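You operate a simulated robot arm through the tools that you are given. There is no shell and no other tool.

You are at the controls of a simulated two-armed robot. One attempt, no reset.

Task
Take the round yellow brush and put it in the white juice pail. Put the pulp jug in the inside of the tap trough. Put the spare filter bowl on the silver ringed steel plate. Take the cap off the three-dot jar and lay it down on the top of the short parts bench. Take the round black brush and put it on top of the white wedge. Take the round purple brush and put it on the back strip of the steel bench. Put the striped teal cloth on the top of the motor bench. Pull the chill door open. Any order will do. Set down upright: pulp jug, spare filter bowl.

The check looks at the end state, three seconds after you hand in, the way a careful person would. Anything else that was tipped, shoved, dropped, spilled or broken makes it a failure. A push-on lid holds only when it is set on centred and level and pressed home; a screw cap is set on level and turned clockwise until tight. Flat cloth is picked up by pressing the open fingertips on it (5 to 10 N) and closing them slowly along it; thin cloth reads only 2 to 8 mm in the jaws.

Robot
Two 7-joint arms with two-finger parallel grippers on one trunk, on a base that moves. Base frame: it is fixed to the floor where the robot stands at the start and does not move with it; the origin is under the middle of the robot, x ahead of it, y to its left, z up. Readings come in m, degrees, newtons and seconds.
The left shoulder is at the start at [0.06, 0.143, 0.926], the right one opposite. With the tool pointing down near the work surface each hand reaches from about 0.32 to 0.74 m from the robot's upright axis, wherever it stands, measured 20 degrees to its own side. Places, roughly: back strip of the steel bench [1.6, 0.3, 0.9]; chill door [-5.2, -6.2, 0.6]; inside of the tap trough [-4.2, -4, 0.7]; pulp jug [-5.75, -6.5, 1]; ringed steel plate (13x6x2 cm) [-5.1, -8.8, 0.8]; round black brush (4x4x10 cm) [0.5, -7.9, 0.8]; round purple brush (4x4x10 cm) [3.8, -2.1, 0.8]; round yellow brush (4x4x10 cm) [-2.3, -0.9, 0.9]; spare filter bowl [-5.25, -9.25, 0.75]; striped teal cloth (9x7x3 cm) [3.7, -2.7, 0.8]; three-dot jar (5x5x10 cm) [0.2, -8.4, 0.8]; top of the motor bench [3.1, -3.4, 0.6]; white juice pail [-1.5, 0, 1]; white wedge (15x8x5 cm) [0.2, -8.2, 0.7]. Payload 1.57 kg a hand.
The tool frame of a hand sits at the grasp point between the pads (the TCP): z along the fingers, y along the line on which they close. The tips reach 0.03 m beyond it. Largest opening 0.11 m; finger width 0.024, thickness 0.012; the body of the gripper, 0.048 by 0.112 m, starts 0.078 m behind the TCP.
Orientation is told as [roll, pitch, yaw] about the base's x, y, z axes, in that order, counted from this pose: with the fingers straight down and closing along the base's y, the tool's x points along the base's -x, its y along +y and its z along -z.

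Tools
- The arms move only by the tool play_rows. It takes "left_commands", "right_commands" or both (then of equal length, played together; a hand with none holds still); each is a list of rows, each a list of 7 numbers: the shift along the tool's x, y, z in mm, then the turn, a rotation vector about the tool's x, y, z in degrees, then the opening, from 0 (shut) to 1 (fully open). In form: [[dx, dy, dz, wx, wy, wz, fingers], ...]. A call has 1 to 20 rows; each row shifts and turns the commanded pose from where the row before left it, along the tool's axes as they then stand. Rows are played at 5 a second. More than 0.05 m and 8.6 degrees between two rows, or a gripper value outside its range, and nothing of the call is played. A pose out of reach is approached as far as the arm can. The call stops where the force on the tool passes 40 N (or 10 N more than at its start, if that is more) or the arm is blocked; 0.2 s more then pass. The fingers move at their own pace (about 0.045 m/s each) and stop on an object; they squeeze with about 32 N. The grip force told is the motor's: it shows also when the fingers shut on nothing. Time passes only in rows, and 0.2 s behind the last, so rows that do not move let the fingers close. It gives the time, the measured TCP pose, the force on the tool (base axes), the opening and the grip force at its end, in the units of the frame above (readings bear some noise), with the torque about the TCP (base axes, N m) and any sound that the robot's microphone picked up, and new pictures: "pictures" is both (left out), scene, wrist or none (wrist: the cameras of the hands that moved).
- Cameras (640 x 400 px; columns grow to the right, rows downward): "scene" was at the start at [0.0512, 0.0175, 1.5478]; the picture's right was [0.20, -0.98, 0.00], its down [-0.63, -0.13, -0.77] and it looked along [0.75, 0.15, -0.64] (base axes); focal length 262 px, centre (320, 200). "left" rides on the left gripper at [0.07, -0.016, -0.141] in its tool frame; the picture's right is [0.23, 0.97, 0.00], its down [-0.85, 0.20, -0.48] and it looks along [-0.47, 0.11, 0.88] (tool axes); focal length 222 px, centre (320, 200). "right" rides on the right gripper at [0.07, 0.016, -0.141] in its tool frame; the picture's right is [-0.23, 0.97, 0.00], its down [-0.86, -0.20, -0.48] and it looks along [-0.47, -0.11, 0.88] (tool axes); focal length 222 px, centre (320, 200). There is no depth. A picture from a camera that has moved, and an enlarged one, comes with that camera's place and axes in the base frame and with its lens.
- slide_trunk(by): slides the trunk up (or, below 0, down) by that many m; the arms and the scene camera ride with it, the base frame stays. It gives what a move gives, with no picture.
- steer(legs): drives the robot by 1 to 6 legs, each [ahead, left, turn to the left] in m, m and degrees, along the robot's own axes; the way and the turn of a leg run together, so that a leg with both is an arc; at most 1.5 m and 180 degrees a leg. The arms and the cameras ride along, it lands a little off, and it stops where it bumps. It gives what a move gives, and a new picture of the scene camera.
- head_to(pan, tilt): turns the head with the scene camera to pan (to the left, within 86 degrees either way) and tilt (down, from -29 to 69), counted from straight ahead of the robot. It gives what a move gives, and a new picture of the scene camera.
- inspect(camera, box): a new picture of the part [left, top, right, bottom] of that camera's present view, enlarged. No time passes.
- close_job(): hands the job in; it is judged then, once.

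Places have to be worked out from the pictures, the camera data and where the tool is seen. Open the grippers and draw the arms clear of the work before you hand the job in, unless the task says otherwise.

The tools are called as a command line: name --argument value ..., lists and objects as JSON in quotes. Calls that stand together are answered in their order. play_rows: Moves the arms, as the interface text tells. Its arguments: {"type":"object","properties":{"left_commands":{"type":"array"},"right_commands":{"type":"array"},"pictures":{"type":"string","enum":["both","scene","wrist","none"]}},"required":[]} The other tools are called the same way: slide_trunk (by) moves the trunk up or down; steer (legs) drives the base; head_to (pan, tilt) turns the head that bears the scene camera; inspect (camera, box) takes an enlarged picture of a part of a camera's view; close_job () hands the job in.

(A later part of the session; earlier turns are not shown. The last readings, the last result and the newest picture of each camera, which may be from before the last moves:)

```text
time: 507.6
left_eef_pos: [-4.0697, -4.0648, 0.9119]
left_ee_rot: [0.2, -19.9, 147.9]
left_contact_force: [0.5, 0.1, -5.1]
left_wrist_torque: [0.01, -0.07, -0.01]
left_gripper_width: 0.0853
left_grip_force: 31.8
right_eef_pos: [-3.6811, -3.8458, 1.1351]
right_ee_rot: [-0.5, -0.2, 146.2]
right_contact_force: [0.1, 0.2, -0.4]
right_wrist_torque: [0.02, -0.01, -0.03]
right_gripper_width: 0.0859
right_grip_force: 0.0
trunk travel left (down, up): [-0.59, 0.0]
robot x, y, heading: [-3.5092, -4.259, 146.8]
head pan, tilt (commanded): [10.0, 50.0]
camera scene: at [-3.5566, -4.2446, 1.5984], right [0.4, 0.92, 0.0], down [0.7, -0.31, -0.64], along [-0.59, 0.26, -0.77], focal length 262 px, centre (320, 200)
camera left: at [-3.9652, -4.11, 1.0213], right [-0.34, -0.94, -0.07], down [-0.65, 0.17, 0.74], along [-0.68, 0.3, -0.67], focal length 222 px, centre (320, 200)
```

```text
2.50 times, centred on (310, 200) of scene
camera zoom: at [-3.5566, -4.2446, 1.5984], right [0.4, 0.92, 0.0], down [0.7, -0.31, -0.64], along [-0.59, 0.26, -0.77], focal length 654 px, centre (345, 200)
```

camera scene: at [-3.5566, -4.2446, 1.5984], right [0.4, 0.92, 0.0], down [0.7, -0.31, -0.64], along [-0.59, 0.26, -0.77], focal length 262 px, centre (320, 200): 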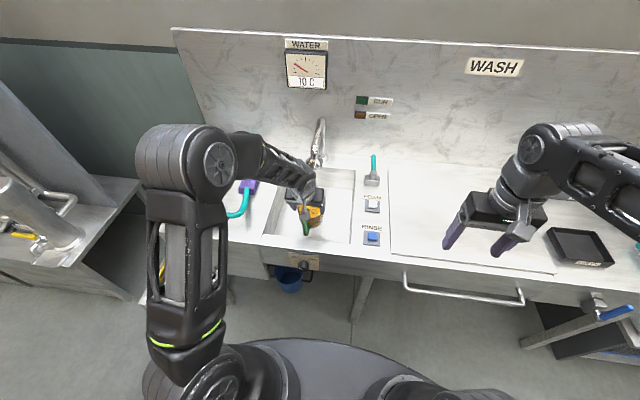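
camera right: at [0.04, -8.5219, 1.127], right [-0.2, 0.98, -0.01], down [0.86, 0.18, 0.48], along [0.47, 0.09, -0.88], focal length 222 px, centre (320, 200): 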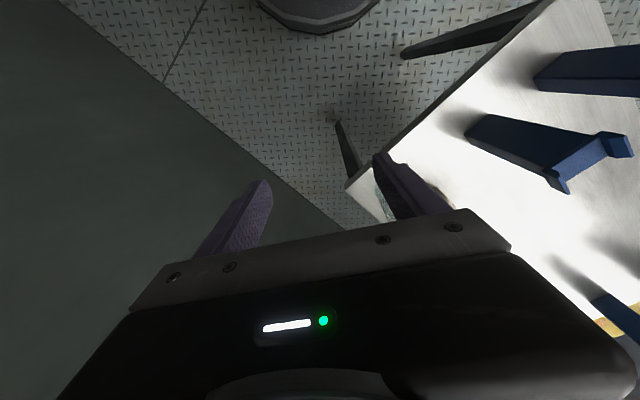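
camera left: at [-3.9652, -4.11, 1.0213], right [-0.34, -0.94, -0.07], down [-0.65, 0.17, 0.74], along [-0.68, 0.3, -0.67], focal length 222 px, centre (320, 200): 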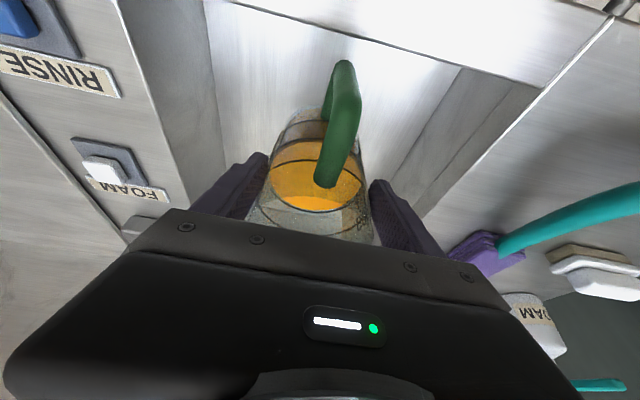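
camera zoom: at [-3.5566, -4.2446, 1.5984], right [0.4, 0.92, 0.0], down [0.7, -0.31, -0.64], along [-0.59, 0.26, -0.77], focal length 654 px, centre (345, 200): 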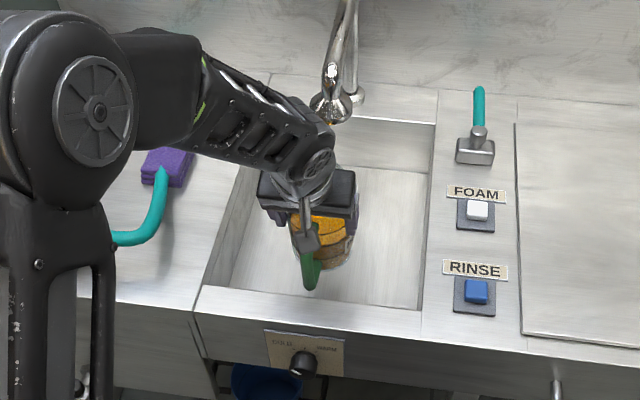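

The jug is inside the basin, clear of the tap and rim. I continue down, then in small steps until it rests.

play_rows --left_commands '[[6.8, 0, 18.8, 0, 0, 0, 0.3], [6.8, 0, 18.8, 0, 0, 0, 0.3], [3.4, 0, 9.4, 0, 0, 0, 0.3], [0, 0, 0, 0, 0, 0, 0.3]]' --pictures "wrist"

play_rows --left_commands '[[1.7, 0, 4.7, 0, 0, 0, 0.3], [1.7, 0, 4.7, 0, 0, 0, 0.3], [1.4, 0, 3.8, 0, 0, 0, 0.3], [0, 0, 0, 0, 0, 0, 0.3]]' --pictures "none"

```text
time: 508.6
left_eef_pos: [-4.0701, -4.0646, 0.8626]
left_ee_rot: [0.3, -20.0, 147.8]
left_contact_force: [-0.7, 0.3, -5.2]
left_wrist_torque: [-0.02, -0.08, 0.02]
left_gripper_width: 0.0849
left_grip_force: 32.1
right_eef_pos: [-3.6801, -3.847, 1.1353]
right_ee_rot: [-0.5, -0.2, 146.2]
right_contact_force: [-0.6, 0.0, -0.1]
right_wrist_torque: [0.02, 0.01, 0.01]
right_gripper_width: 0.0858
right_grip_force: 0.0
trunk travel left (down, up): [-0.59, 0.0]
robot x, y, heading: [-3.5067, -4.2639, 146.4]
head pan, tilt (commanded): [10.0, 50.0]
camera left: at [-3.9666, -4.1103, 0.9712], right [-0.34, -0.94, -0.07], down [-0.65, 0.17, 0.74], along [-0.68, 0.3, -0.67], focal length 222 px, centre (320, 200)
```

left: 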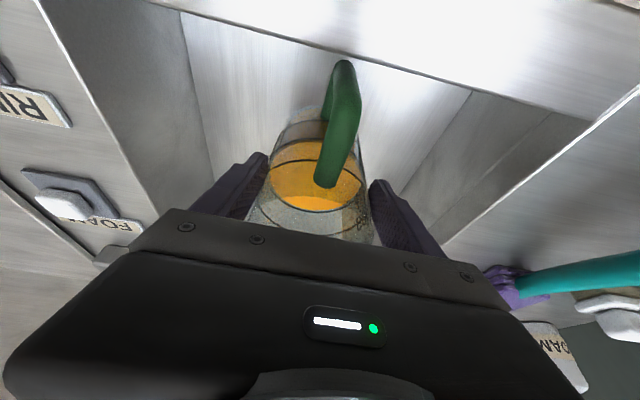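

```text
time: 509.6
left_eef_pos: [-4.0706, -4.0655, 0.8488]
left_ee_rot: [0.2, -20.1, 147.9]
left_contact_force: [0.3, -0.3, -5.5]
left_wrist_torque: [-0.08, -0.05, -0.01]
left_gripper_width: 0.0849
left_grip_force: 31.9
right_eef_pos: [-3.6806, -3.847, 1.1364]
right_ee_rot: [-0.4, -0.2, 146.2]
right_contact_force: [0.9, 0.5, -0.5]
right_wrist_torque: [0.02, -0.02, 0.03]
right_gripper_width: 0.0857
right_grip_force: 0.0
trunk travel left (down, up): [-0.59, 0.0]
robot x, y, heading: [-3.5074, -4.2615, 146.6]
head pan, tilt (commanded): [10.0, 50.0]
```

Still hanging (5.5 N). I keep lowering in small steps.

play_rows --left_commands '[[1.4, 0, 3.8, 0, 0, 0, 0.3], [1.4, 0, 3.8, 0, 0, 0, 0.3], [1, 0, 2.8, 0, 0, 0, 0.3], [0, 0, 0, 0, 0, 0, 0.3]]' --pictures "none"

play_rows --left_commands '[[1, 0, 2.8, 0, 0, 0, 0.3], [1, 0, 2.8, 0, 0, 0, 0.3], [1, 0, 2.8, 0, 0, 0, 0.3], [0, 0, 0, 0, 0, 0, 0.3]]' --pictures "none"

```text
time: 510.6
left_eef_pos: [-4.0715, -4.0657, 0.8379]
left_ee_rot: [0.1, -20.0, 148.0]
left_contact_force: [-0.4, -0.4, -5.1]
left_wrist_torque: [-0.04, -0.05, 0.0]
left_gripper_width: 0.085
left_grip_force: 31.7
right_eef_pos: [-3.6811, -3.8467, 1.1356]
right_ee_rot: [-0.5, -0.2, 146.2]
right_contact_force: [0.7, -0.7, 0.2]
right_wrist_torque: [0.0, -0.02, 0.04]
right_gripper_width: 0.0858
right_grip_force: 0.0
trunk travel left (down, up): [-0.59, 0.0]
robot x, y, heading: [-3.5104, -4.2596, 146.3]
head pan, tilt (commanded): [10.0, 50.0]
```

```text
time: 511.6
left_eef_pos: [-4.0695, -4.0641, 0.8319]
left_ee_rot: [0.1, -20.5, 147.8]
left_contact_force: [-1.9, 1.1, 28.1]
left_wrist_torque: [0.04, 0.38, 0.04]
left_gripper_width: 0.0858
left_grip_force: 31.6
right_eef_pos: [-3.6796, -3.8474, 1.136]
right_ee_rot: [-0.6, -0.3, 146.3]
right_contact_force: [0.3, 0.9, 1.0]
right_wrist_torque: [0.02, 0.01, 0.01]
right_gripper_width: 0.086
right_grip_force: 0.1
trunk travel left (down, up): [-0.59, 0.0]
robot x, y, heading: [-3.5063, -4.2584, 146.5]
head pan, tilt (commanded): [10.0, 50.0]
```

The jug rests on the basin floor. I ease off 2 mm, open the fingers slowly and check.

play_rows --left_commands '[[-0.8, 0, -2, 0, 0, 0, 0.3], [0, 0, 0, 0, 0, 0, 0.8], [0, 0, 0, 0, 0, 0, 0.85], [0, 0, 0, 0, 0, 0, 0.9], [0, 0, 0, 0, 0, 0, 1], [0, 0, 0, 0, 0, 0, 1]]'

inspect --camera "scene" --box '[240, 120, 380, 280]'

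```text
time: 513.0
left_eef_pos: [-4.0712, -4.0651, 0.8303]
left_ee_rot: [0.2, -20.0, 147.8]
left_contact_force: [-0.5, 0.7, -0.5]
left_wrist_torque: [0.0, 0.01, -0.01]
left_gripper_width: 0.1102
left_grip_force: 0.2
right_eef_pos: [-3.6812, -3.8469, 1.1358]
right_ee_rot: [-0.6, -0.3, 146.2]
right_contact_force: [-0.2, -0.2, -0.7]
right_wrist_torque: [0.03, -0.01, 0.03]
right_gripper_width: 0.0857
right_grip_force: 0.1
trunk travel left (down, up): [-0.59, 0.0]
robot x, y, heading: [-3.5071, -4.2617, 146.5]
head pan, tilt (commanded): [10.0, 50.0]
camera scene: at [-3.5561, -4.2447, 1.5984], right [0.4, 0.92, 0.0], down [0.7, -0.31, -0.64], along [-0.59, 0.26, -0.77], focal length 262 px, centre (320, 200)
camera left: at [-3.9656, -4.1108, 0.9399], right [-0.34, -0.94, -0.07], down [-0.65, 0.17, 0.74], along [-0.68, 0.3, -0.67], focal length 222 px, centre (320, 200)
```

scene: 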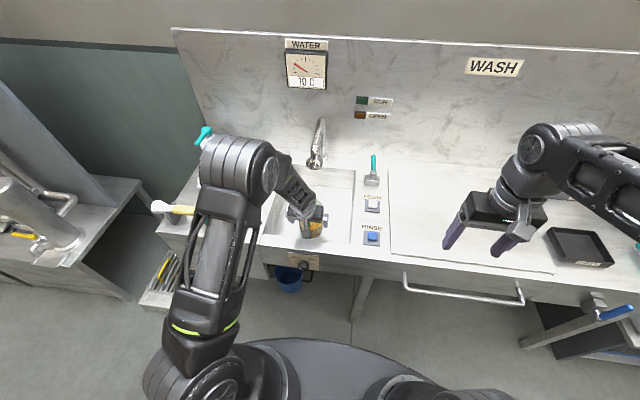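
left: 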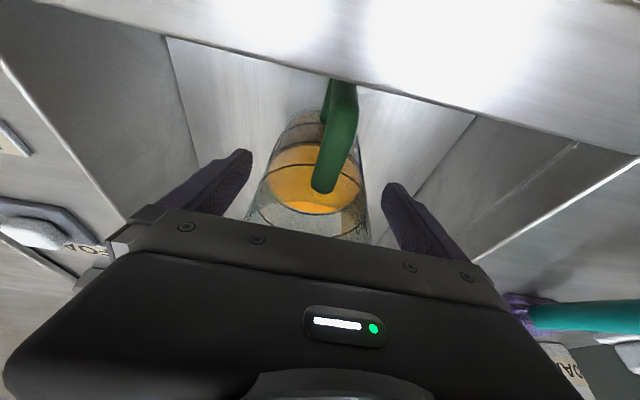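

```text
2.50 times, centred on (310, 200) of scene
camera zoom: at [-3.5561, -4.2447, 1.5984], right [0.4, 0.92, 0.0], down [0.7, -0.31, -0.64], along [-0.59, 0.26, -0.77], focal length 654 px, centre (345, 200)
```

zoom: 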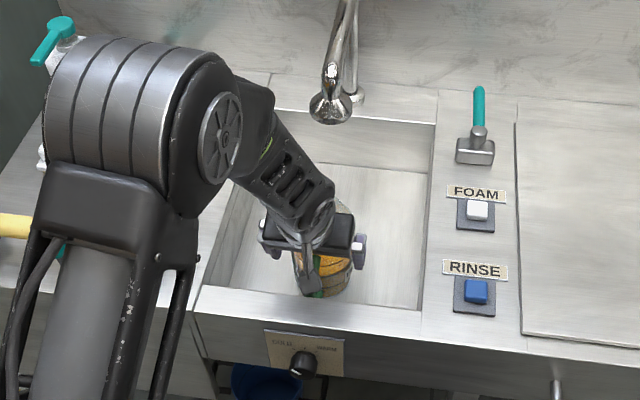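

The jug stands upright in the trough. I raise the hand straight up, then draw it back.

play_rows --left_commands '[[-3.4, 0, -9.4, 0, 0, 0, 1], [-6.8, 0, -18.8, 0, 0, 0, 1], [-8.5, 0, -23.5, 0, 0, 0, 1], [-10.3, 0, -28.2, 0, 0, 0, 1], [-10.3, 0, -28.2, 0, 0, 0, 1], [-10.3, 0, -28.2, 0, 0, 0, 1], [-10.3, 0, -28.2, 0, 0, 0, 1], [-10.3, 0, -28.2, 0, 0, 0, 1], [30, 0, -11, 0, 6.7, 0, 1], [35, 0, -8, 0, 6.7, 0, 1], [39, 0, -4.5, 0, 6.6, 0, 1], [30, 0, 0, 0, 0, 0, 1], [0, 0, 0, 0, 0, 0, 1]]'

inspect --camera "scene" --box '[240, 120, 380, 280]'

```text
time: 515.8
left_eef_pos: [-3.9532, -4.1354, 1.0338]
left_ee_rot: [0.2, 0.1, 148.0]
left_contact_force: [0.0, -0.4, -0.4]
left_wrist_torque: [-0.03, -0.03, 0.0]
left_gripper_width: 0.1098
left_grip_force: 0.1
right_eef_pos: [-3.6813, -3.8469, 1.1354]
right_ee_rot: [-0.5, -0.2, 146.2]
right_contact_force: [-0.2, 0.1, 0.4]
right_wrist_torque: [-0.01, -0.02, 0.01]
right_gripper_width: 0.0857
right_grip_force: 0.0
trunk travel left (down, up): [-0.59, 0.0]
robot x, y, heading: [-3.5115, -4.2613, 146.6]
head pan, tilt (commanded): [10.0, 50.0]
camera scene: at [-3.5568, -4.244, 1.5984], right [0.4, 0.92, 0.0], down [0.7, -0.31, -0.64], along [-0.59, 0.26, -0.77], focal length 262 px, centre (320, 200)
camera left: at [-3.8877, -4.1585, 1.176], right [-0.32, -0.95, 0.0], down [-0.83, 0.29, 0.48], along [-0.45, 0.15, -0.88], focal length 222 px, centre (320, 200)
```

scene: 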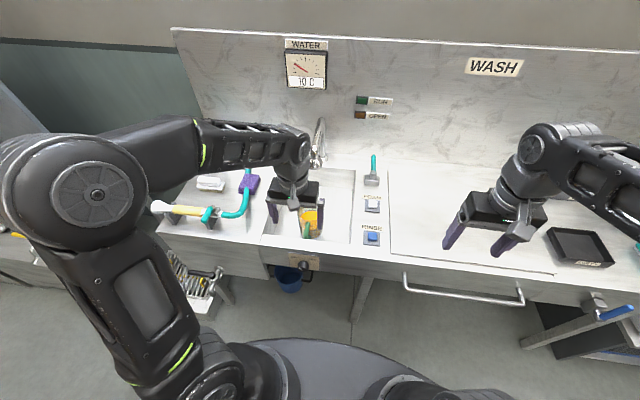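
left: 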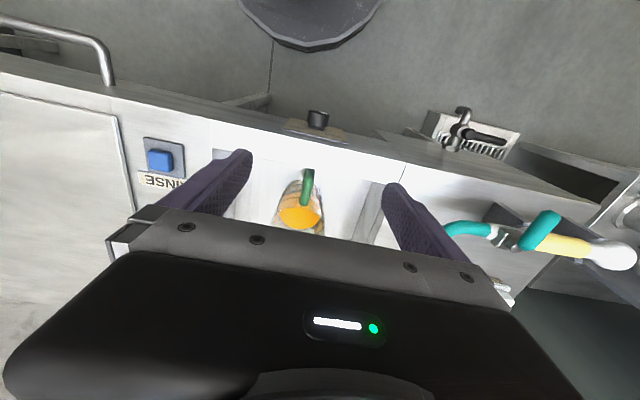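

```text
2.50 times, centred on (310, 200) of scene
camera zoom: at [-3.5568, -4.244, 1.5984], right [0.4, 0.92, 0.0], down [0.7, -0.31, -0.64], along [-0.59, 0.26, -0.77], focal length 654 px, centre (345, 200)
```

zoom: 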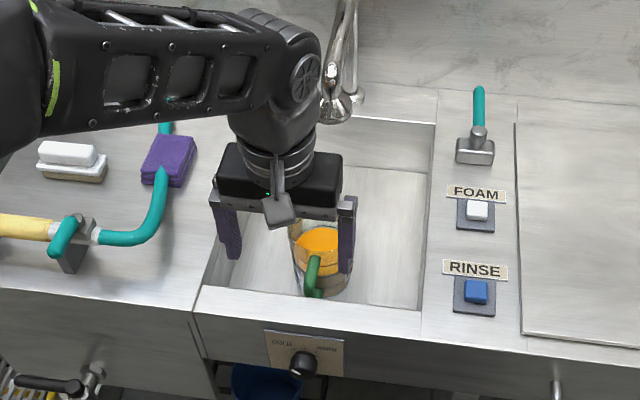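

Pulp jug is upright in the trough. Now the chill door: I back off and strafe left to stand just right of the COLD door.

steer --legs '[[-0.48, 0, 0], [0, 1.05, 1.2], [0, 1.03, 0]]'

slide_trunk --by -0.25

head_to --pan 15 --tilt 35

inspect --camera "scene" --box '[180, 130, 420, 330]'

```text
time: 528.5
left_eef_pos: [-4.6564, -6.1582, 1.0347]
left_ee_rot: [0.2, 0.0, 149.9]
left_contact_force: [-0.1, -0.6, 0.2]
left_wrist_torque: [0.07, -0.02, -0.01]
left_gripper_width: 0.11
left_grip_force: 0.2
right_eef_pos: [-4.3912, -5.8606, 1.1361]
right_ee_rot: [-0.5, -0.2, 148.1]
right_contact_force: [-0.4, -0.2, 0.0]
right_wrist_torque: [0.01, -0.01, 0.01]
right_gripper_width: 0.0856
right_grip_force: 0.1
trunk travel left (down, up): [-0.59, 0.0]
robot x, y, heading: [-4.2058, -6.2646, 148.1]
head pan, tilt (commanded): [10.0, 50.0]
camera scene: at [-4.2537, -6.2537, 1.5984], right [0.37, 0.93, 0.0], down [0.71, -0.28, -0.64], along [-0.6, 0.24, -0.77], focal length 262 px, centre (320, 200)
```

scene: 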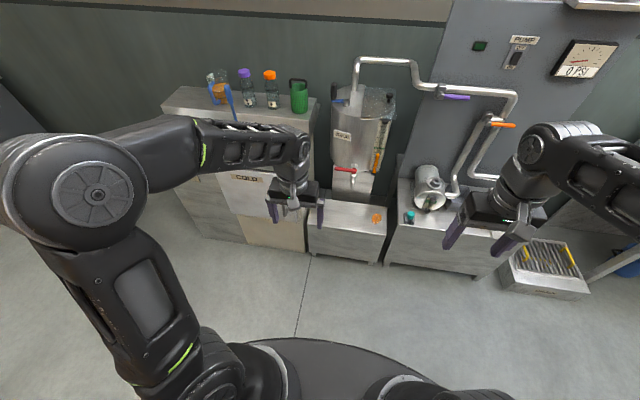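

```text
time: 531.1
left_eef_pos: [-4.6563, -6.1585, 0.7848]
left_ee_rot: [0.2, -0.1, 149.8]
left_contact_force: [0.1, -0.5, 0.2]
left_wrist_torque: [0.0, 0.0, 0.04]
left_gripper_width: 0.1102
left_grip_force: 0.0
right_eef_pos: [-4.3898, -5.8587, 0.8852]
right_ee_rot: [-0.4, -0.2, 148.1]
right_contact_force: [-0.1, -0.6, -0.1]
right_wrist_torque: [-0.01, 0.01, 0.03]
right_gripper_width: 0.086
right_grip_force: 0.2
trunk travel left (down, up): [-0.34, 0.25]
robot x, y, heading: [-4.2033, -6.2663, 148.2]
head pan, tilt (commanded): [10.0, 50.0]
```

```text
time: 531.8
left_eef_pos: [-4.6554, -6.1576, 0.7843]
left_ee_rot: [0.3, 0.0, 149.8]
left_contact_force: [0.5, 0.6, 0.8]
left_wrist_torque: [-0.01, 0.01, 0.01]
left_gripper_width: 0.1102
left_grip_force: 0.0
right_eef_pos: [-4.3907, -5.8602, 0.8851]
right_ee_rot: [-0.5, -0.2, 148.0]
right_contact_force: [-0.1, 0.2, -0.4]
right_wrist_torque: [-0.01, 0.04, -0.01]
right_gripper_width: 0.0859
right_grip_force: 0.1
trunk travel left (down, up): [-0.34, 0.25]
robot x, y, heading: [-4.204, -6.2689, 148.4]
head pan, tilt (commanded): [15.0, 35.0]
camera scene: at [-4.2662, -6.2565, 1.3701], right [0.29, 0.96, 0.0], down [0.55, -0.16, -0.82], along [-0.78, 0.23, -0.57], focal length 262 px, centre (320, 200)
```

scene: 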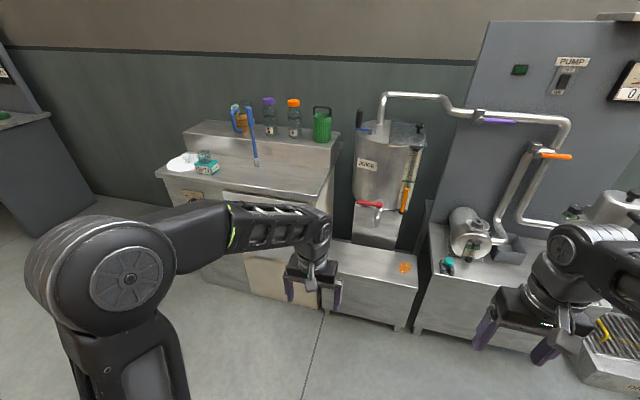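

```text
2.00 times, centred on (300, 230) of scene
camera zoom: at [-4.2662, -6.2565, 1.3701], right [0.29, 0.96, 0.0], down [0.55, -0.16, -0.82], along [-0.78, 0.23, -0.57], focal length 523 px, centre (360, 140)
```

zoom: 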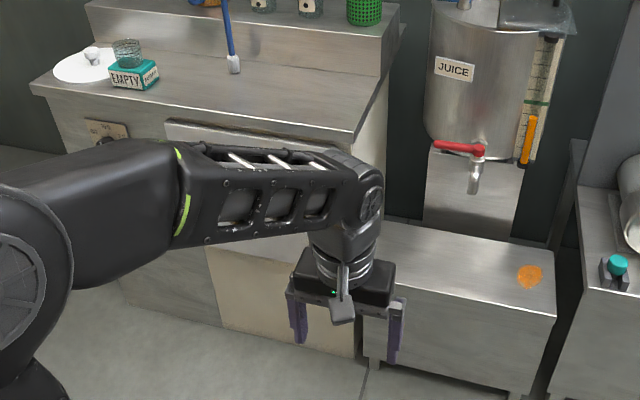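

I bring the left hand out to the left and tilt it 80° so it points horizontally at the door handle.

play_rows --left_commands '[[-23.3, 33.3, 0, 0, 0, 0, 0.6], [-23.3, 33.3, 0, 0, 0, 0, 0.6], [-23.3, 33.3, 0, 0, 0, 0, 0.6], [-23.3, 33.3, 0, 0, 0, 0, 0.6], [-23.3, 33.3, 0, 0, 0, 0, 0.6], [-23.3, 33.3, 0, 0, 0, 0, 0.6], [0, 0, 0, 0, -8, 0, 0.6], [0, 0, 0, 0, -8, 0, 0.6], [0, 0, 0, 0, -8, 0, 0.6], [0, 0, 0, 0, -8, 0, 0.6], [0, 0, 0, 0, -8, 0, 0.6], [0, 0, 0, 0, -8, 0, 0.6], [0, 0, 0, 0, -8, 0, 0.6], [0, 0, 0, 0, -8, 0, 0.6], [0, 0, 0, 0, -8, 0, 0.6], [0, 0, 0, 0, -8, 0, 0.6], [0, 0, 0, 0, 0, 0, 0.6]]'

```text
time: 535.4
left_eef_pos: [-4.8763, -6.2602, 0.7854]
left_ee_rot: [1.3, -80.0, 148.5]
left_contact_force: [0.3, 0.9, -0.4]
left_wrist_torque: [-0.01, 0.03, -0.02]
left_gripper_width: 0.0662
left_grip_force: 0.0
right_eef_pos: [-4.3901, -5.86, 0.8859]
right_ee_rot: [-0.5, -0.3, 148.0]
right_contact_force: [0.6, 0.0, 0.1]
right_wrist_torque: [0.01, -0.02, -0.01]
right_gripper_width: 0.0858
right_grip_force: 0.1
trunk travel left (down, up): [-0.34, 0.25]
robot x, y, heading: [-4.2053, -6.2669, 148.4]
head pan, tilt (commanded): [15.0, 35.0]
camera scene: at [-4.2664, -6.2566, 1.3702], right [0.29, 0.96, 0.0], down [0.55, -0.16, -0.82], along [-0.78, 0.23, -0.57], focal length 262 px, centre (320, 200)
camera left: at [-4.738, -6.3221, 0.7409], right [-0.46, -0.86, -0.22], down [0.18, -0.33, 0.93], along [-0.87, 0.38, 0.31], focal length 222 px, centre (320, 200)
```

scene: 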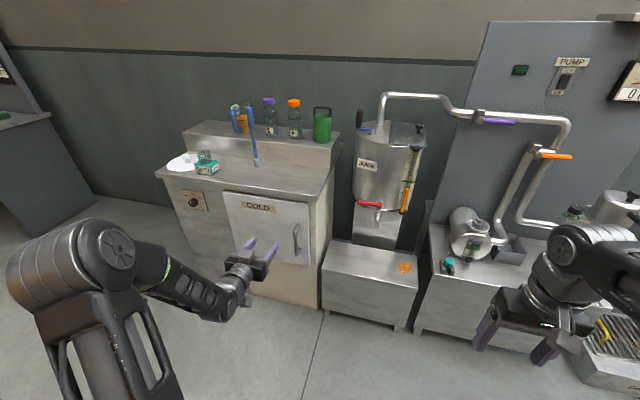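
left: 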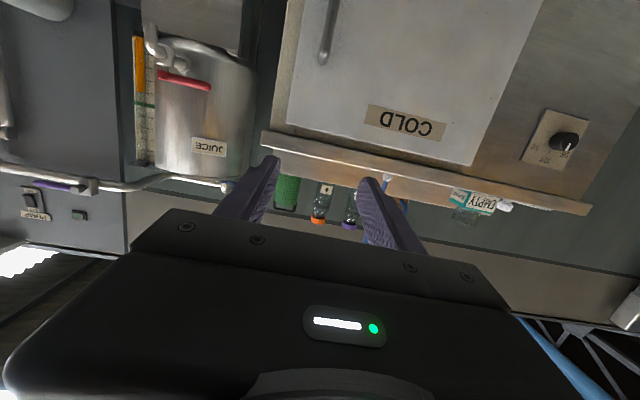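

inspect --camera "scene" --box '[200, 180, 340, 310]'

```text
3.08 times, centred on (270, 245) of scene
camera zoom: at [-4.2664, -6.2566, 1.3702], right [0.29, 0.96, 0.0], down [0.55, -0.16, -0.82], along [-0.78, 0.23, -0.57], focal length 805 px, centre (474, 62)
```

zoom: 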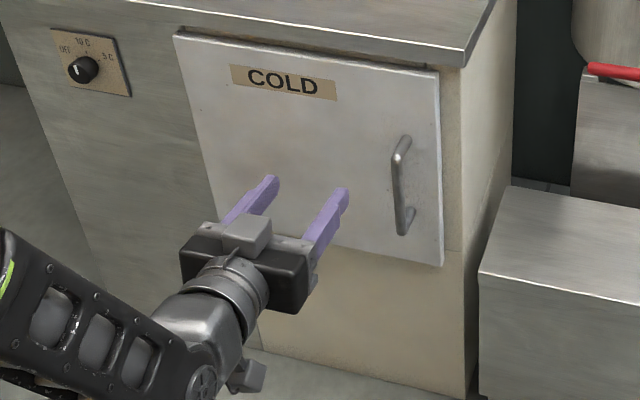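

From both cameras the handle bar is at about (-5.087, -6.118), z .49–.65, door plane slightly recessed, hinge on the left. I lower the hand to handle height and approach to 8 cm.

play_rows --left_commands '[[39.5, 0, 7, 0, 0, 0, 0.6], [39.5, 0, 7, 0, 0, 0, 0.6], [39.5, 0, 7, 0, 0, 0, 0.6], [39.5, 0, 7, 0, 0, 0, 0.6], [39.5, 0, 7, 0, 0, 0, 0.6], [9.9, 0, 1.7, 0, 0, 0, 0.6], [-7, 0, 39, 0, 0, 0, 0.6], [-7, 0, 39, 0, 0, 0, 0.6], [-7, 0, 39, 0, 0, 0, 0.6], [-7, 0, 39, 0, 0, 0, 0.6], [0, 0, 0, 0, 0, 0, 0.6]]'

inspect --camera "scene" --box '[200, 180, 340, 310]'

```text
time: 537.8
left_eef_pos: [-5.0143, -6.1808, 0.5765]
left_ee_rot: [1.2, -80.1, 148.6]
left_contact_force: [-0.9, -0.4, -0.5]
left_wrist_torque: [0.02, -0.01, 0.0]
left_gripper_width: 0.0664
left_grip_force: 0.1
right_eef_pos: [-4.3903, -5.86, 0.886]
right_ee_rot: [-0.6, -0.3, 147.9]
right_contact_force: [0.2, -0.1, 0.4]
right_wrist_torque: [-0.03, -0.05, -0.03]
right_gripper_width: 0.0859
right_grip_force: 0.1
trunk travel left (down, up): [-0.34, 0.25]
robot x, y, heading: [-4.2045, -6.265, 148.3]
head pan, tilt (commanded): [15.0, 35.0]
camera scene: at [-4.2664, -6.2564, 1.3702], right [0.29, 0.96, 0.0], down [0.55, -0.16, -0.82], along [-0.78, 0.23, -0.57], focal length 262 px, centre (320, 200)
camera left: at [-4.8771, -6.2416, 0.5313], right [-0.46, -0.86, -0.22], down [0.18, -0.33, 0.93], along [-0.87, 0.38, 0.31], focal length 222 px, centre (320, 200)
```

scene: 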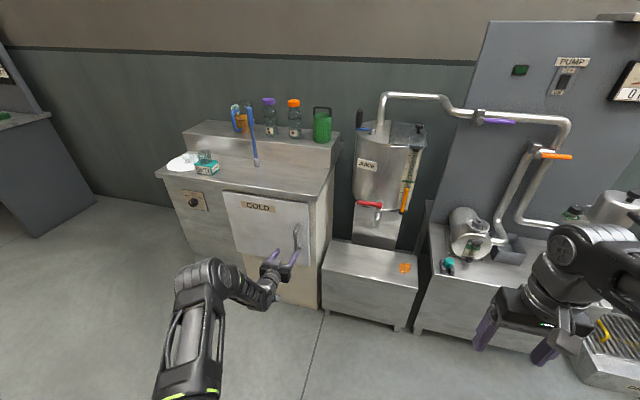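
left: 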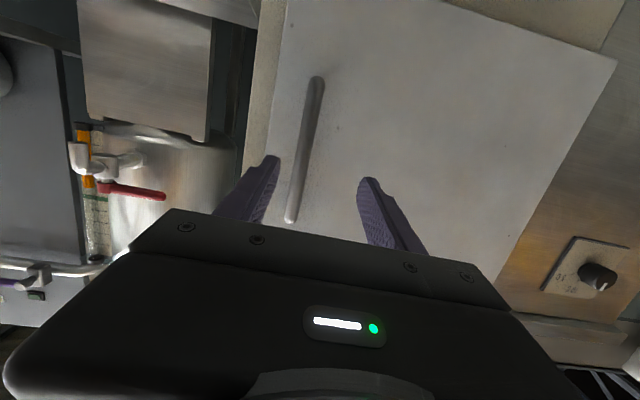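

```text
3.08 times, centred on (270, 245) of scene
camera zoom: at [-4.2664, -6.2564, 1.3702], right [0.29, 0.96, 0.0], down [0.55, -0.16, -0.82], along [-0.78, 0.23, -0.57], focal length 805 px, centre (474, 62)
```

zoom: 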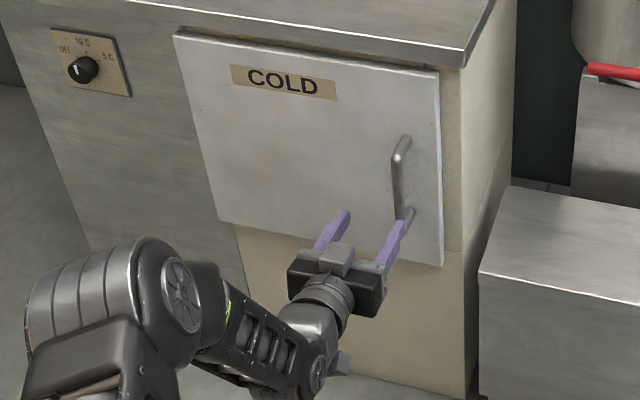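

The handle is 18 mm to the right of the hand's axis and 9.4 cm ahead. I shift, advance so the bar lies between the pads, and close.

play_rows --left_commands '[[0, -18, 0, 0, 0, 0, 0.6], [-5, 0, 28, 0, 0, 0, 0.6], [-5, 0, 28, 0, 0, 0, 0.6], [-5, 0, 28, 0, 0, 0, 0.6], [0, 0, 0, 0, 0, 0, 0.6]]'

inspect --camera "scene" --box '[200, 180, 340, 310]'

```text
time: 539.0
left_eef_pos: [-5.0793, -6.1222, 0.5766]
left_ee_rot: [1.2, -80.0, 148.6]
left_contact_force: [-0.6, -0.1, -0.2]
left_wrist_torque: [-0.02, -0.01, 0.03]
left_gripper_width: 0.0662
left_grip_force: 0.1
right_eef_pos: [-4.3906, -5.8596, 0.8852]
right_ee_rot: [-0.5, -0.2, 148.0]
right_contact_force: [0.3, 0.9, 0.8]
right_wrist_torque: [-0.03, -0.02, 0.03]
right_gripper_width: 0.0858
right_grip_force: 0.0
trunk travel left (down, up): [-0.34, 0.25]
robot x, y, heading: [-4.2081, -6.2666, 148.2]
head pan, tilt (commanded): [15.0, 35.0]
camera scene: at [-4.2664, -6.2565, 1.3702], right [0.29, 0.96, 0.0], down [0.55, -0.16, -0.82], along [-0.78, 0.23, -0.57], focal length 262 px, centre (320, 200)
camera left: at [-4.9411, -6.1843, 0.533], right [-0.46, -0.86, -0.22], down [0.18, -0.33, 0.93], along [-0.87, 0.38, 0.31], focal length 222 px, centre (320, 200)
```

scene: 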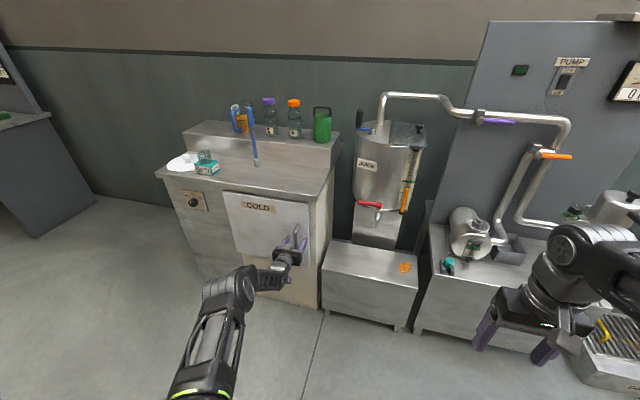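
left: 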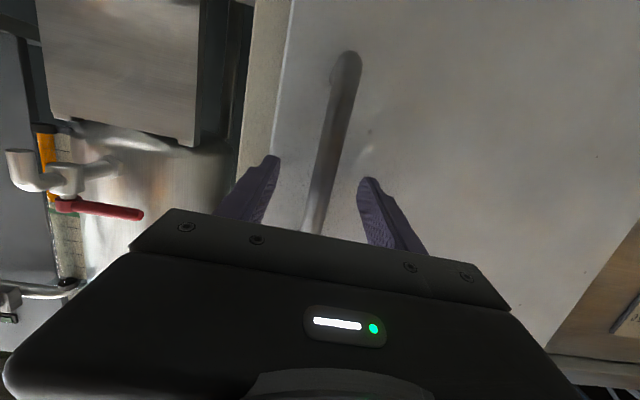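

```text
3.08 times, centred on (270, 245) of scene
camera zoom: at [-4.2664, -6.2565, 1.3702], right [0.29, 0.96, 0.0], down [0.55, -0.16, -0.82], along [-0.78, 0.23, -0.57], focal length 805 px, centre (474, 62)
```

zoom: 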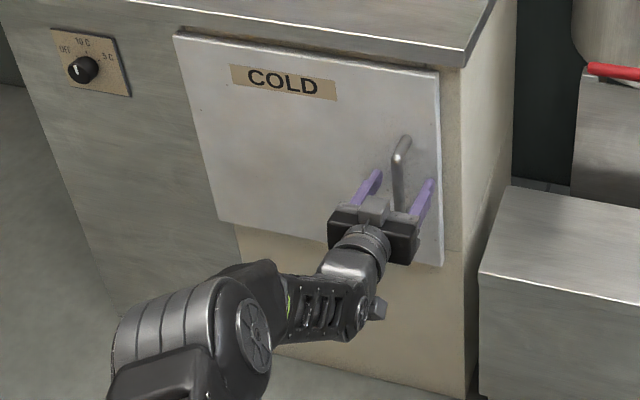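

The bar is between the fingers. I close on it.

play_rows --left_commands '[[0, 0, 0, 0, 0, 0, 0.4], [0, 0, 0, 0, 0, 0, 0.2], [0, 0, 0, 0, 0, 0, 0], [0, 0, 0, 0, 0, 0, 0], [0, 0, 0, 0, 0, 0, 0]]' --pictures "none"

```text
time: 540.2
left_eef_pos: [-5.0788, -6.1225, 0.5771]
left_ee_rot: [1.1, -80.0, 148.7]
left_contact_force: [0.8, 1.7, 0.3]
left_wrist_torque: [0.27, -0.22, 0.02]
left_gripper_width: 0.0159
left_grip_force: 30.3
right_eef_pos: [-4.3895, -5.8584, 0.8859]
right_ee_rot: [-0.4, -0.2, 148.1]
right_contact_force: [0.8, 0.1, 0.3]
right_wrist_torque: [0.06, -0.01, 0.01]
right_gripper_width: 0.0858
right_grip_force: 0.1
trunk travel left (down, up): [-0.34, 0.25]
robot x, y, heading: [-4.2057, -6.2691, 148.3]
head pan, tilt (commanded): [15.0, 35.0]
```

Handle gripped (16 mm bar). I pull along the door's arc, turning the hand with it.

play_rows --left_commands '[[1.1, 1.2, -6, 1, 0, 0.2, 0], [2.2, 2.6, -12, 2, 0, 0.35, 0], [3.2, 4.2, -17.7, 3, 0, 0.5, 0], [6.4, 8.4, -35.4, 5.9, 0, 1.04, 0], [6.4, 8.4, -35.4, 5.9, 0, 1.04, 0], [0, 0, 0, 0, 0, 0, 0]]'

inspect --camera "scene" --box '[160, 160, 360, 330]'

```text
time: 541.6
left_eef_pos: [-5.0035, -6.2061, 0.5764]
left_ee_rot: [1.0, -80.0, 130.5]
left_contact_force: [14.2, 8.8, 7.7]
left_wrist_torque: [0.74, 0.27, -0.07]
left_gripper_width: 0.016
left_grip_force: 31.6
right_eef_pos: [-4.3894, -5.8597, 0.8861]
right_ee_rot: [-0.5, -0.3, 147.9]
right_contact_force: [0.1, 0.1, 0.1]
right_wrist_torque: [-0.01, -0.03, -0.01]
right_gripper_width: 0.0857
right_grip_force: 0.0
trunk travel left (down, up): [-0.34, 0.25]
robot x, y, heading: [-4.2037, -6.2672, 148.6]
head pan, tilt (commanded): [15.0, 35.0]
camera scene: at [-4.2643, -6.2561, 1.3703], right [0.29, 0.96, 0.0], down [0.55, -0.16, -0.82], along [-0.79, 0.23, -0.57], focal length 262 px, centre (320, 200)
camera left: at [-4.8919, -6.3084, 0.5329], right [-0.7, -0.68, -0.22], down [0.07, -0.37, 0.93], along [-0.71, 0.64, 0.31], focal length 222 px, centre (320, 200)
```

scene: 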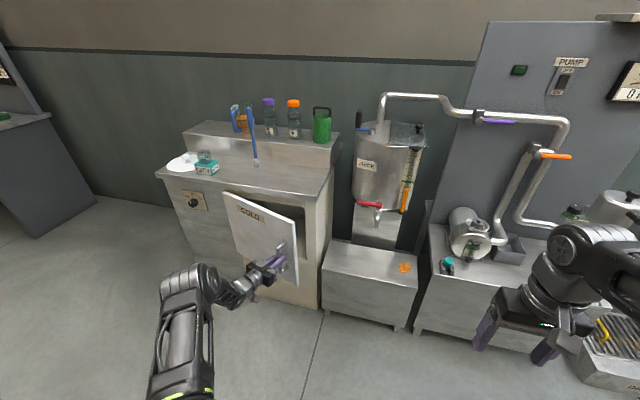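
left: 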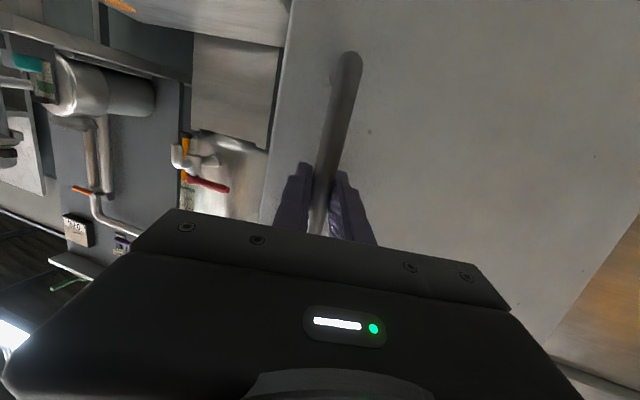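

```text
2.35 times, centred on (260, 245) of scene
camera zoom: at [-4.2643, -6.2561, 1.3703], right [0.29, 0.96, 0.0], down [0.55, -0.16, -0.82], along [-0.79, 0.23, -0.57], focal length 616 px, centre (461, 94)
```

zoom: 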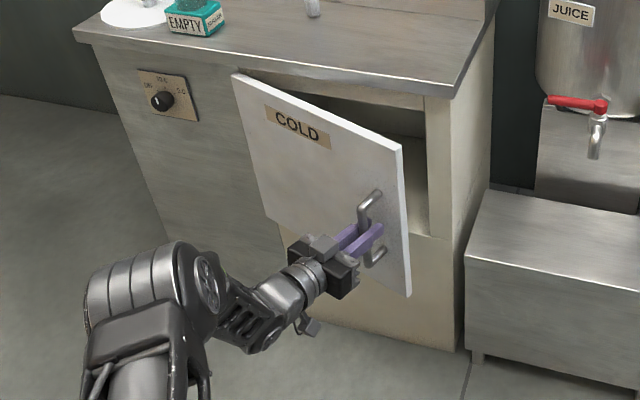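

The door is opening (18°). The force points outward along the door, so I widen the arc a little and continue.

play_rows --left_commands '[[1, -4, 0, 0, 0, 0, 0], [6.4, 5, -36, 5.9, 0, 1.04, 0], [6.4, 5, -36, 5.9, 0, 1.04, 0], [6.4, 5, -36, 5.9, 0, 1.04, 0], [0, 0, 0, 0, 0, 0, 0]]'

inspect --camera "scene" --box '[160, 160, 360, 330]'

```text
time: 542.8
left_eef_pos: [-4.9596, -6.3073, 0.577]
left_ee_rot: [2.6, -80.0, 112.0]
left_contact_force: [-5.4, -0.3, -0.2]
left_wrist_torque: [0.1, -0.85, 0.01]
left_gripper_width: 0.016
left_grip_force: 31.5
right_eef_pos: [-4.3915, -5.8605, 0.8865]
right_ee_rot: [-0.5, -0.2, 148.1]
right_contact_force: [-0.1, -0.1, 0.7]
right_wrist_torque: [-0.01, -0.02, -0.01]
right_gripper_width: 0.0858
right_grip_force: 0.1
trunk travel left (down, up): [-0.34, 0.25]
robot x, y, heading: [-4.2056, -6.2662, 148.3]
head pan, tilt (commanded): [15.0, 35.0]
stopped in row 5 (left hand): the force on the tool passed its limit at 42 N (the readings are from after the stop); the commanded pose is now the measured one
camera scene: at [-4.2676, -6.2569, 1.3698], right [0.29, 0.96, 0.0], down [0.55, -0.16, -0.82], along [-0.78, 0.23, -0.57], focal length 262 px, centre (320, 200)
camera left: at [-4.8827, -6.4371, 0.5326], right [-0.87, -0.44, -0.22], down [-0.04, -0.37, 0.93], along [-0.49, 0.81, 0.31], focal length 222 px, centre (320, 200)
```

scene: 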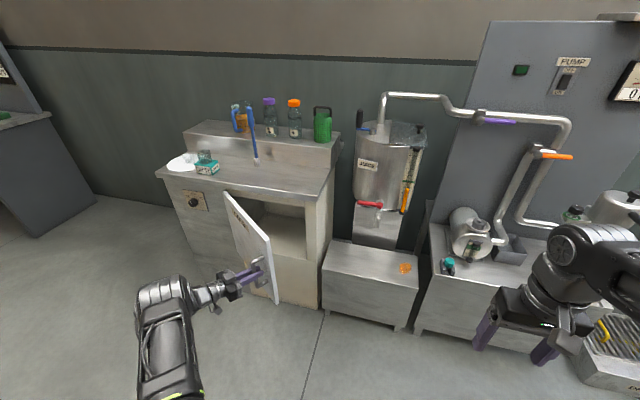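
left: 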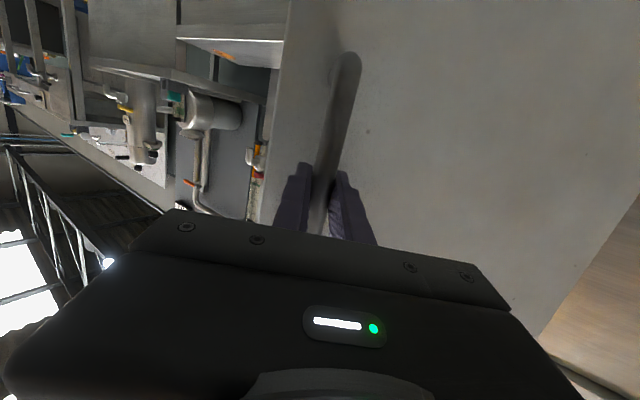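

```text
2.35 times, centred on (260, 245) of scene
camera zoom: at [-4.2676, -6.2569, 1.3698], right [0.29, 0.96, 0.0], down [0.55, -0.16, -0.82], along [-0.78, 0.23, -0.57], focal length 616 px, centre (461, 94)
```

zoom: 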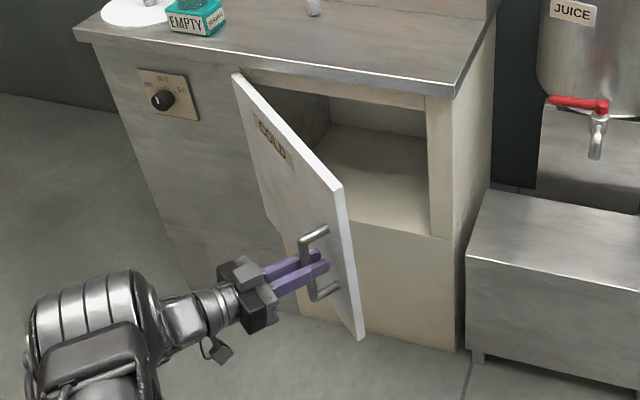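

About 37° open; the arc fits a hinge at (-5.29, -6.39), radius 0.34 m. I continue along the arc, letting the bar pivot in the grip so the arm stays in reach.

play_rows --left_commands '[[6.2, 8.5, -34.4, -2.96, 0, -0.52, 0], [5.9, 13.8, -32.7, -2.96, 0, -0.52, 0], [5.5, 18.9, -30.2, -2.96, 0, -0.52, 0], [0, 0, 0, 0, 0, 0, 0]]'

```text
time: 543.8
left_eef_pos: [-4.9491, -6.4154, 0.577]
left_ee_rot: [3.0, -80.2, 120.6]
left_contact_force: [28.1, -2.1, 2.5]
left_wrist_torque: [0.24, -0.55, -0.02]
left_gripper_width: 0.0157
left_grip_force: 31.4
right_eef_pos: [-4.3901, -5.8607, 0.886]
right_ee_rot: [-0.3, -0.3, 148.0]
right_contact_force: [0.2, -0.3, 0.1]
right_wrist_torque: [-0.04, -0.05, 0.01]
right_gripper_width: 0.0857
right_grip_force: 0.1
trunk travel left (down, up): [-0.34, 0.25]
robot x, y, heading: [-4.2092, -6.2672, 148.5]
head pan, tilt (commanded): [15.0, 35.0]
camera scene: at [-4.2646, -6.2571, 1.3703], right [0.29, 0.96, 0.0], down [0.55, -0.16, -0.82], along [-0.79, 0.23, -0.57], focal length 262 px, centre (320, 200)
camera left: at [-4.8524, -6.5313, 0.5324], right [-0.79, -0.57, -0.21], down [0.02, -0.38, 0.93], along [-0.61, 0.73, 0.31], focal length 222 px, centre (320, 200)
```

scene: 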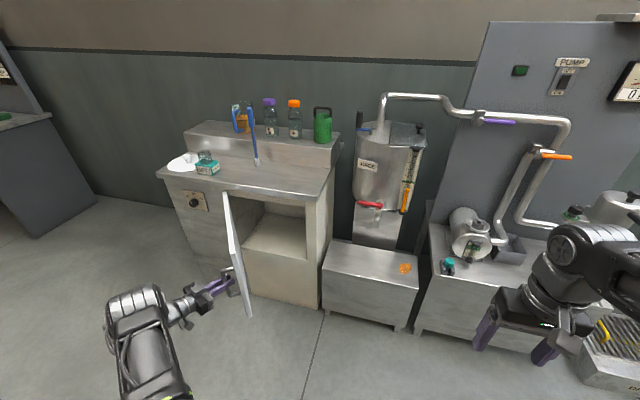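
left: 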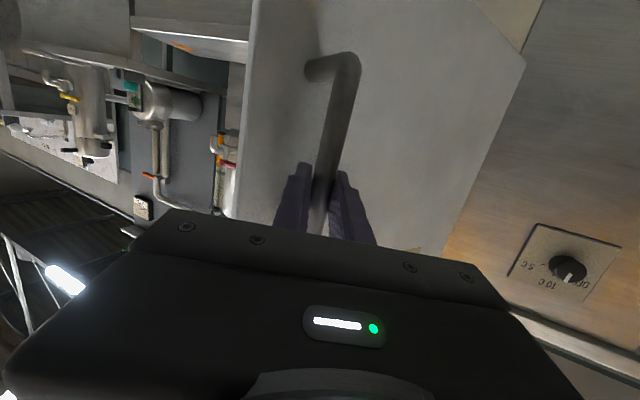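

Around 55° open. I relax outward 6 mm and continue with a slightly larger radius.

play_rows --left_commands '[[0.6, -5, -3.2, 0, 0, 0, 0], [5.1, 23.5, -28.6, -2.96, 0, -0.52, 0], [4.4, 27.5, -24.8, -2.96, 0, -0.52, 0], [3.5, 31, -20.2, -2.96, 0, -0.52, 0], [0, 0, 0, 0, 0, 0, 0]]'

```text
time: 545.0
left_eef_pos: [-4.9683, -6.5215, 0.576]
left_ee_rot: [3.2, -80.3, 129.3]
left_contact_force: [-19.7, 7.7, -5.7]
left_wrist_torque: [0.27, -0.69, 0.01]
left_gripper_width: 0.0158
left_grip_force: 31.6
right_eef_pos: [-4.3917, -5.8596, 0.8845]
right_ee_rot: [-0.5, -0.2, 148.0]
right_contact_force: [-0.8, 0.2, -0.7]
right_wrist_torque: [-0.01, -0.01, 0.01]
right_gripper_width: 0.086
right_grip_force: 0.0
trunk travel left (down, up): [-0.34, 0.25]
robot x, y, heading: [-4.207, -6.2694, 148.2]
head pan, tilt (commanded): [15.0, 35.0]
camera scene: at [-4.2693, -6.2565, 1.37], right [0.29, 0.96, 0.0], down [0.55, -0.16, -0.82], along [-0.78, 0.23, -0.57], focal length 262 px, centre (320, 200)
camera left: at [-4.8553, -6.6206, 0.532], right [-0.69, -0.69, -0.21], down [0.08, -0.37, 0.93], along [-0.72, 0.62, 0.31], focal length 222 px, centre (320, 200)
```

scene: 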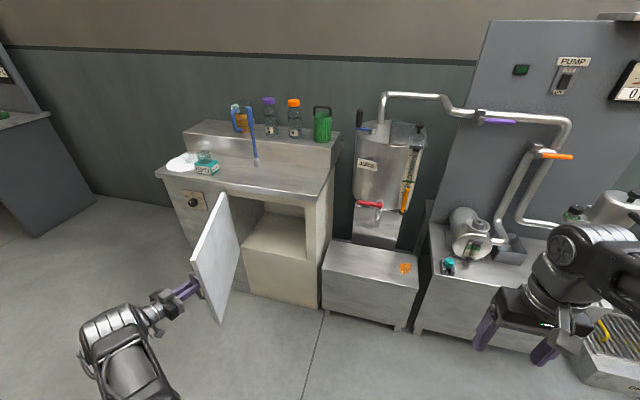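
left: 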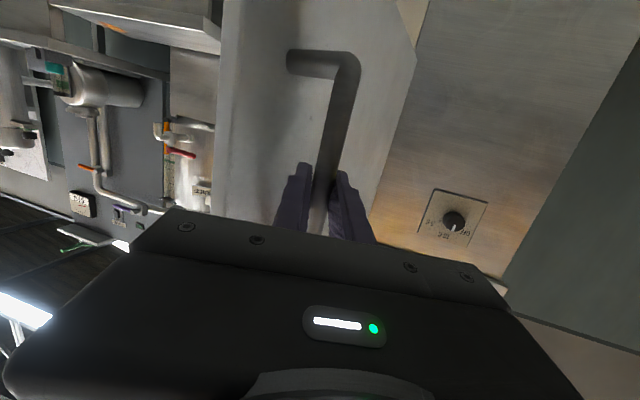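

About 73° open. One more small step along the arc, relaxing inward.

play_rows --left_commands '[[0.8, 17.7, -4.6, -1.5, 0, -0.26, 0], [0.8, 17.7, -4.6, -1.5, 0, -0.26, 0], [0, 0, 0, 0, 0, 0, 0]]' --pictures "scene"

```text
time: 545.8
left_eef_pos: [-4.9835, -6.5564, 0.5766]
left_ee_rot: [3.1, -80.1, 132.8]
left_contact_force: [1.3, -0.4, 0.7]
left_wrist_torque: [0.21, -0.66, -0.09]
left_gripper_width: 0.0156
left_grip_force: 31.6
right_eef_pos: [-4.392, -5.8602, 0.8867]
right_ee_rot: [-0.5, -0.1, 148.1]
right_contact_force: [-0.8, -1.0, 0.4]
right_wrist_torque: [0.0, 0.03, 0.01]
right_gripper_width: 0.0858
right_grip_force: 0.1
trunk travel left (down, up): [-0.34, 0.25]
robot x, y, heading: [-4.21, -6.2656, 148.4]
head pan, tilt (commanded): [15.0, 35.0]
camera scene: at [-4.2667, -6.257, 1.3702], right [0.29, 0.96, 0.0], down [0.55, -0.16, -0.82], along [-0.79, 0.23, -0.57], focal length 262 px, centre (320, 200)
```

scene: 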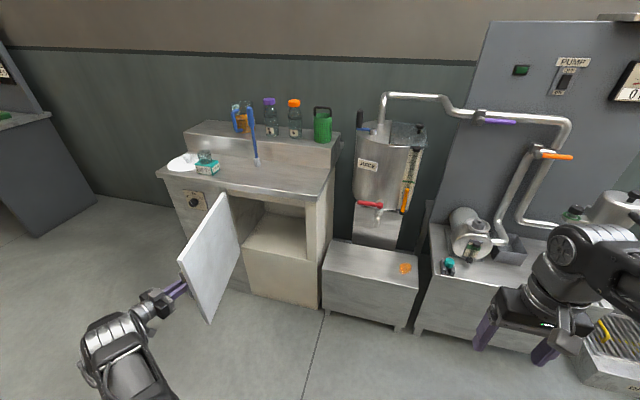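

The door stands about 80° open with no force on the hand. I release the handle, withdraw along the hand's axis, and back the robot away.

play_rows --left_commands '[[0, 0, 0, 0, 0, 0, 0.3], [0, 0, 0, 0, 0, 0, 0.6], [0, 0, 0, 0, 0, 0, 0.6], [0, 0, -25, 0, 0, 0, 0.6], [0, 0, -30, 0, 0, 0, 0.6], [0, 0, 0, 0, 0, 0, 0.6]]'

steer --legs '[[-0.3, 0, 0]]'

```text
time: 547.2
left_eef_pos: [-4.9455, -6.5923, 0.588]
left_ee_rot: [3.3, -80.2, 132.4]
left_contact_force: [0.5, 0.3, 0.5]
left_wrist_torque: [0.01, -0.01, -0.03]
left_gripper_width: 0.0658
left_grip_force: 0.0
right_eef_pos: [-4.3893, -5.8604, 0.8853]
right_ee_rot: [-0.5, -0.2, 148.1]
right_contact_force: [0.7, -0.5, 0.5]
right_wrist_torque: [-0.01, 0.0, -0.03]
right_gripper_width: 0.0857
right_grip_force: 0.0
trunk travel left (down, up): [-0.34, 0.25]
robot x, y, heading: [-4.2088, -6.269, 148.4]
head pan, tilt (commanded): [15.0, 35.0]
camera scene: at [-4.267, -6.257, 1.3702], right [0.29, 0.96, 0.0], down [0.55, -0.16, -0.82], along [-0.78, 0.23, -0.57], focal length 262 px, centre (320, 200)
camera left: at [-4.8272, -6.6861, 0.5425], right [-0.65, -0.72, -0.21], down [0.1, -0.36, 0.93], along [-0.75, 0.58, 0.31], focal length 222 px, centre (320, 200)
```

scene: 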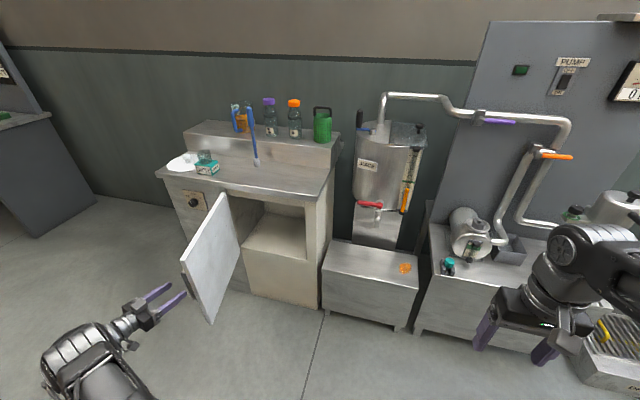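
left: 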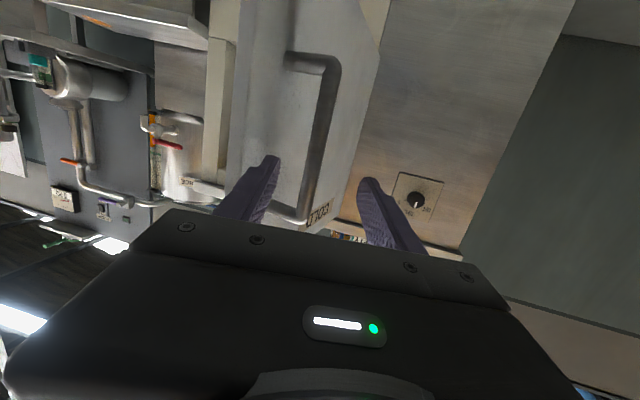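

```text
time: 549.3
left_eef_pos: [-4.6901, -6.7518, 0.5873]
left_ee_rot: [3.3, -80.1, 132.5]
left_contact_force: [0.3, 0.7, -0.4]
left_wrist_torque: [-0.01, -0.03, 0.02]
left_gripper_width: 0.0657
left_grip_force: 0.0
right_eef_pos: [-4.1373, -6.0174, 0.8855]
right_ee_rot: [-0.5, -0.1, 148.3]
right_contact_force: [0.2, 0.0, -0.8]
right_wrist_torque: [0.05, -0.03, -0.01]
right_gripper_width: 0.0858
right_grip_force: 0.0
trunk travel left (down, up): [-0.34, 0.25]
robot x, y, heading: [-3.9483, -6.4231, 148.5]
head pan, tilt (commanded): [15.0, 35.0]
camera scene: at [-4.0114, -6.414, 1.3702], right [0.28, 0.96, 0.0], down [0.55, -0.16, -0.82], along [-0.79, 0.23, -0.57], focal length 262 px, centre (320, 200)
```

scene: 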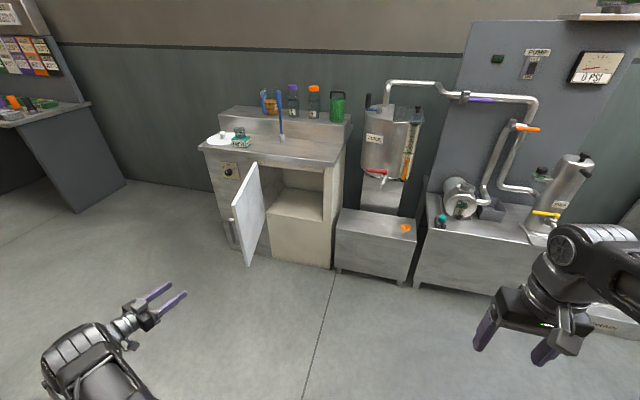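

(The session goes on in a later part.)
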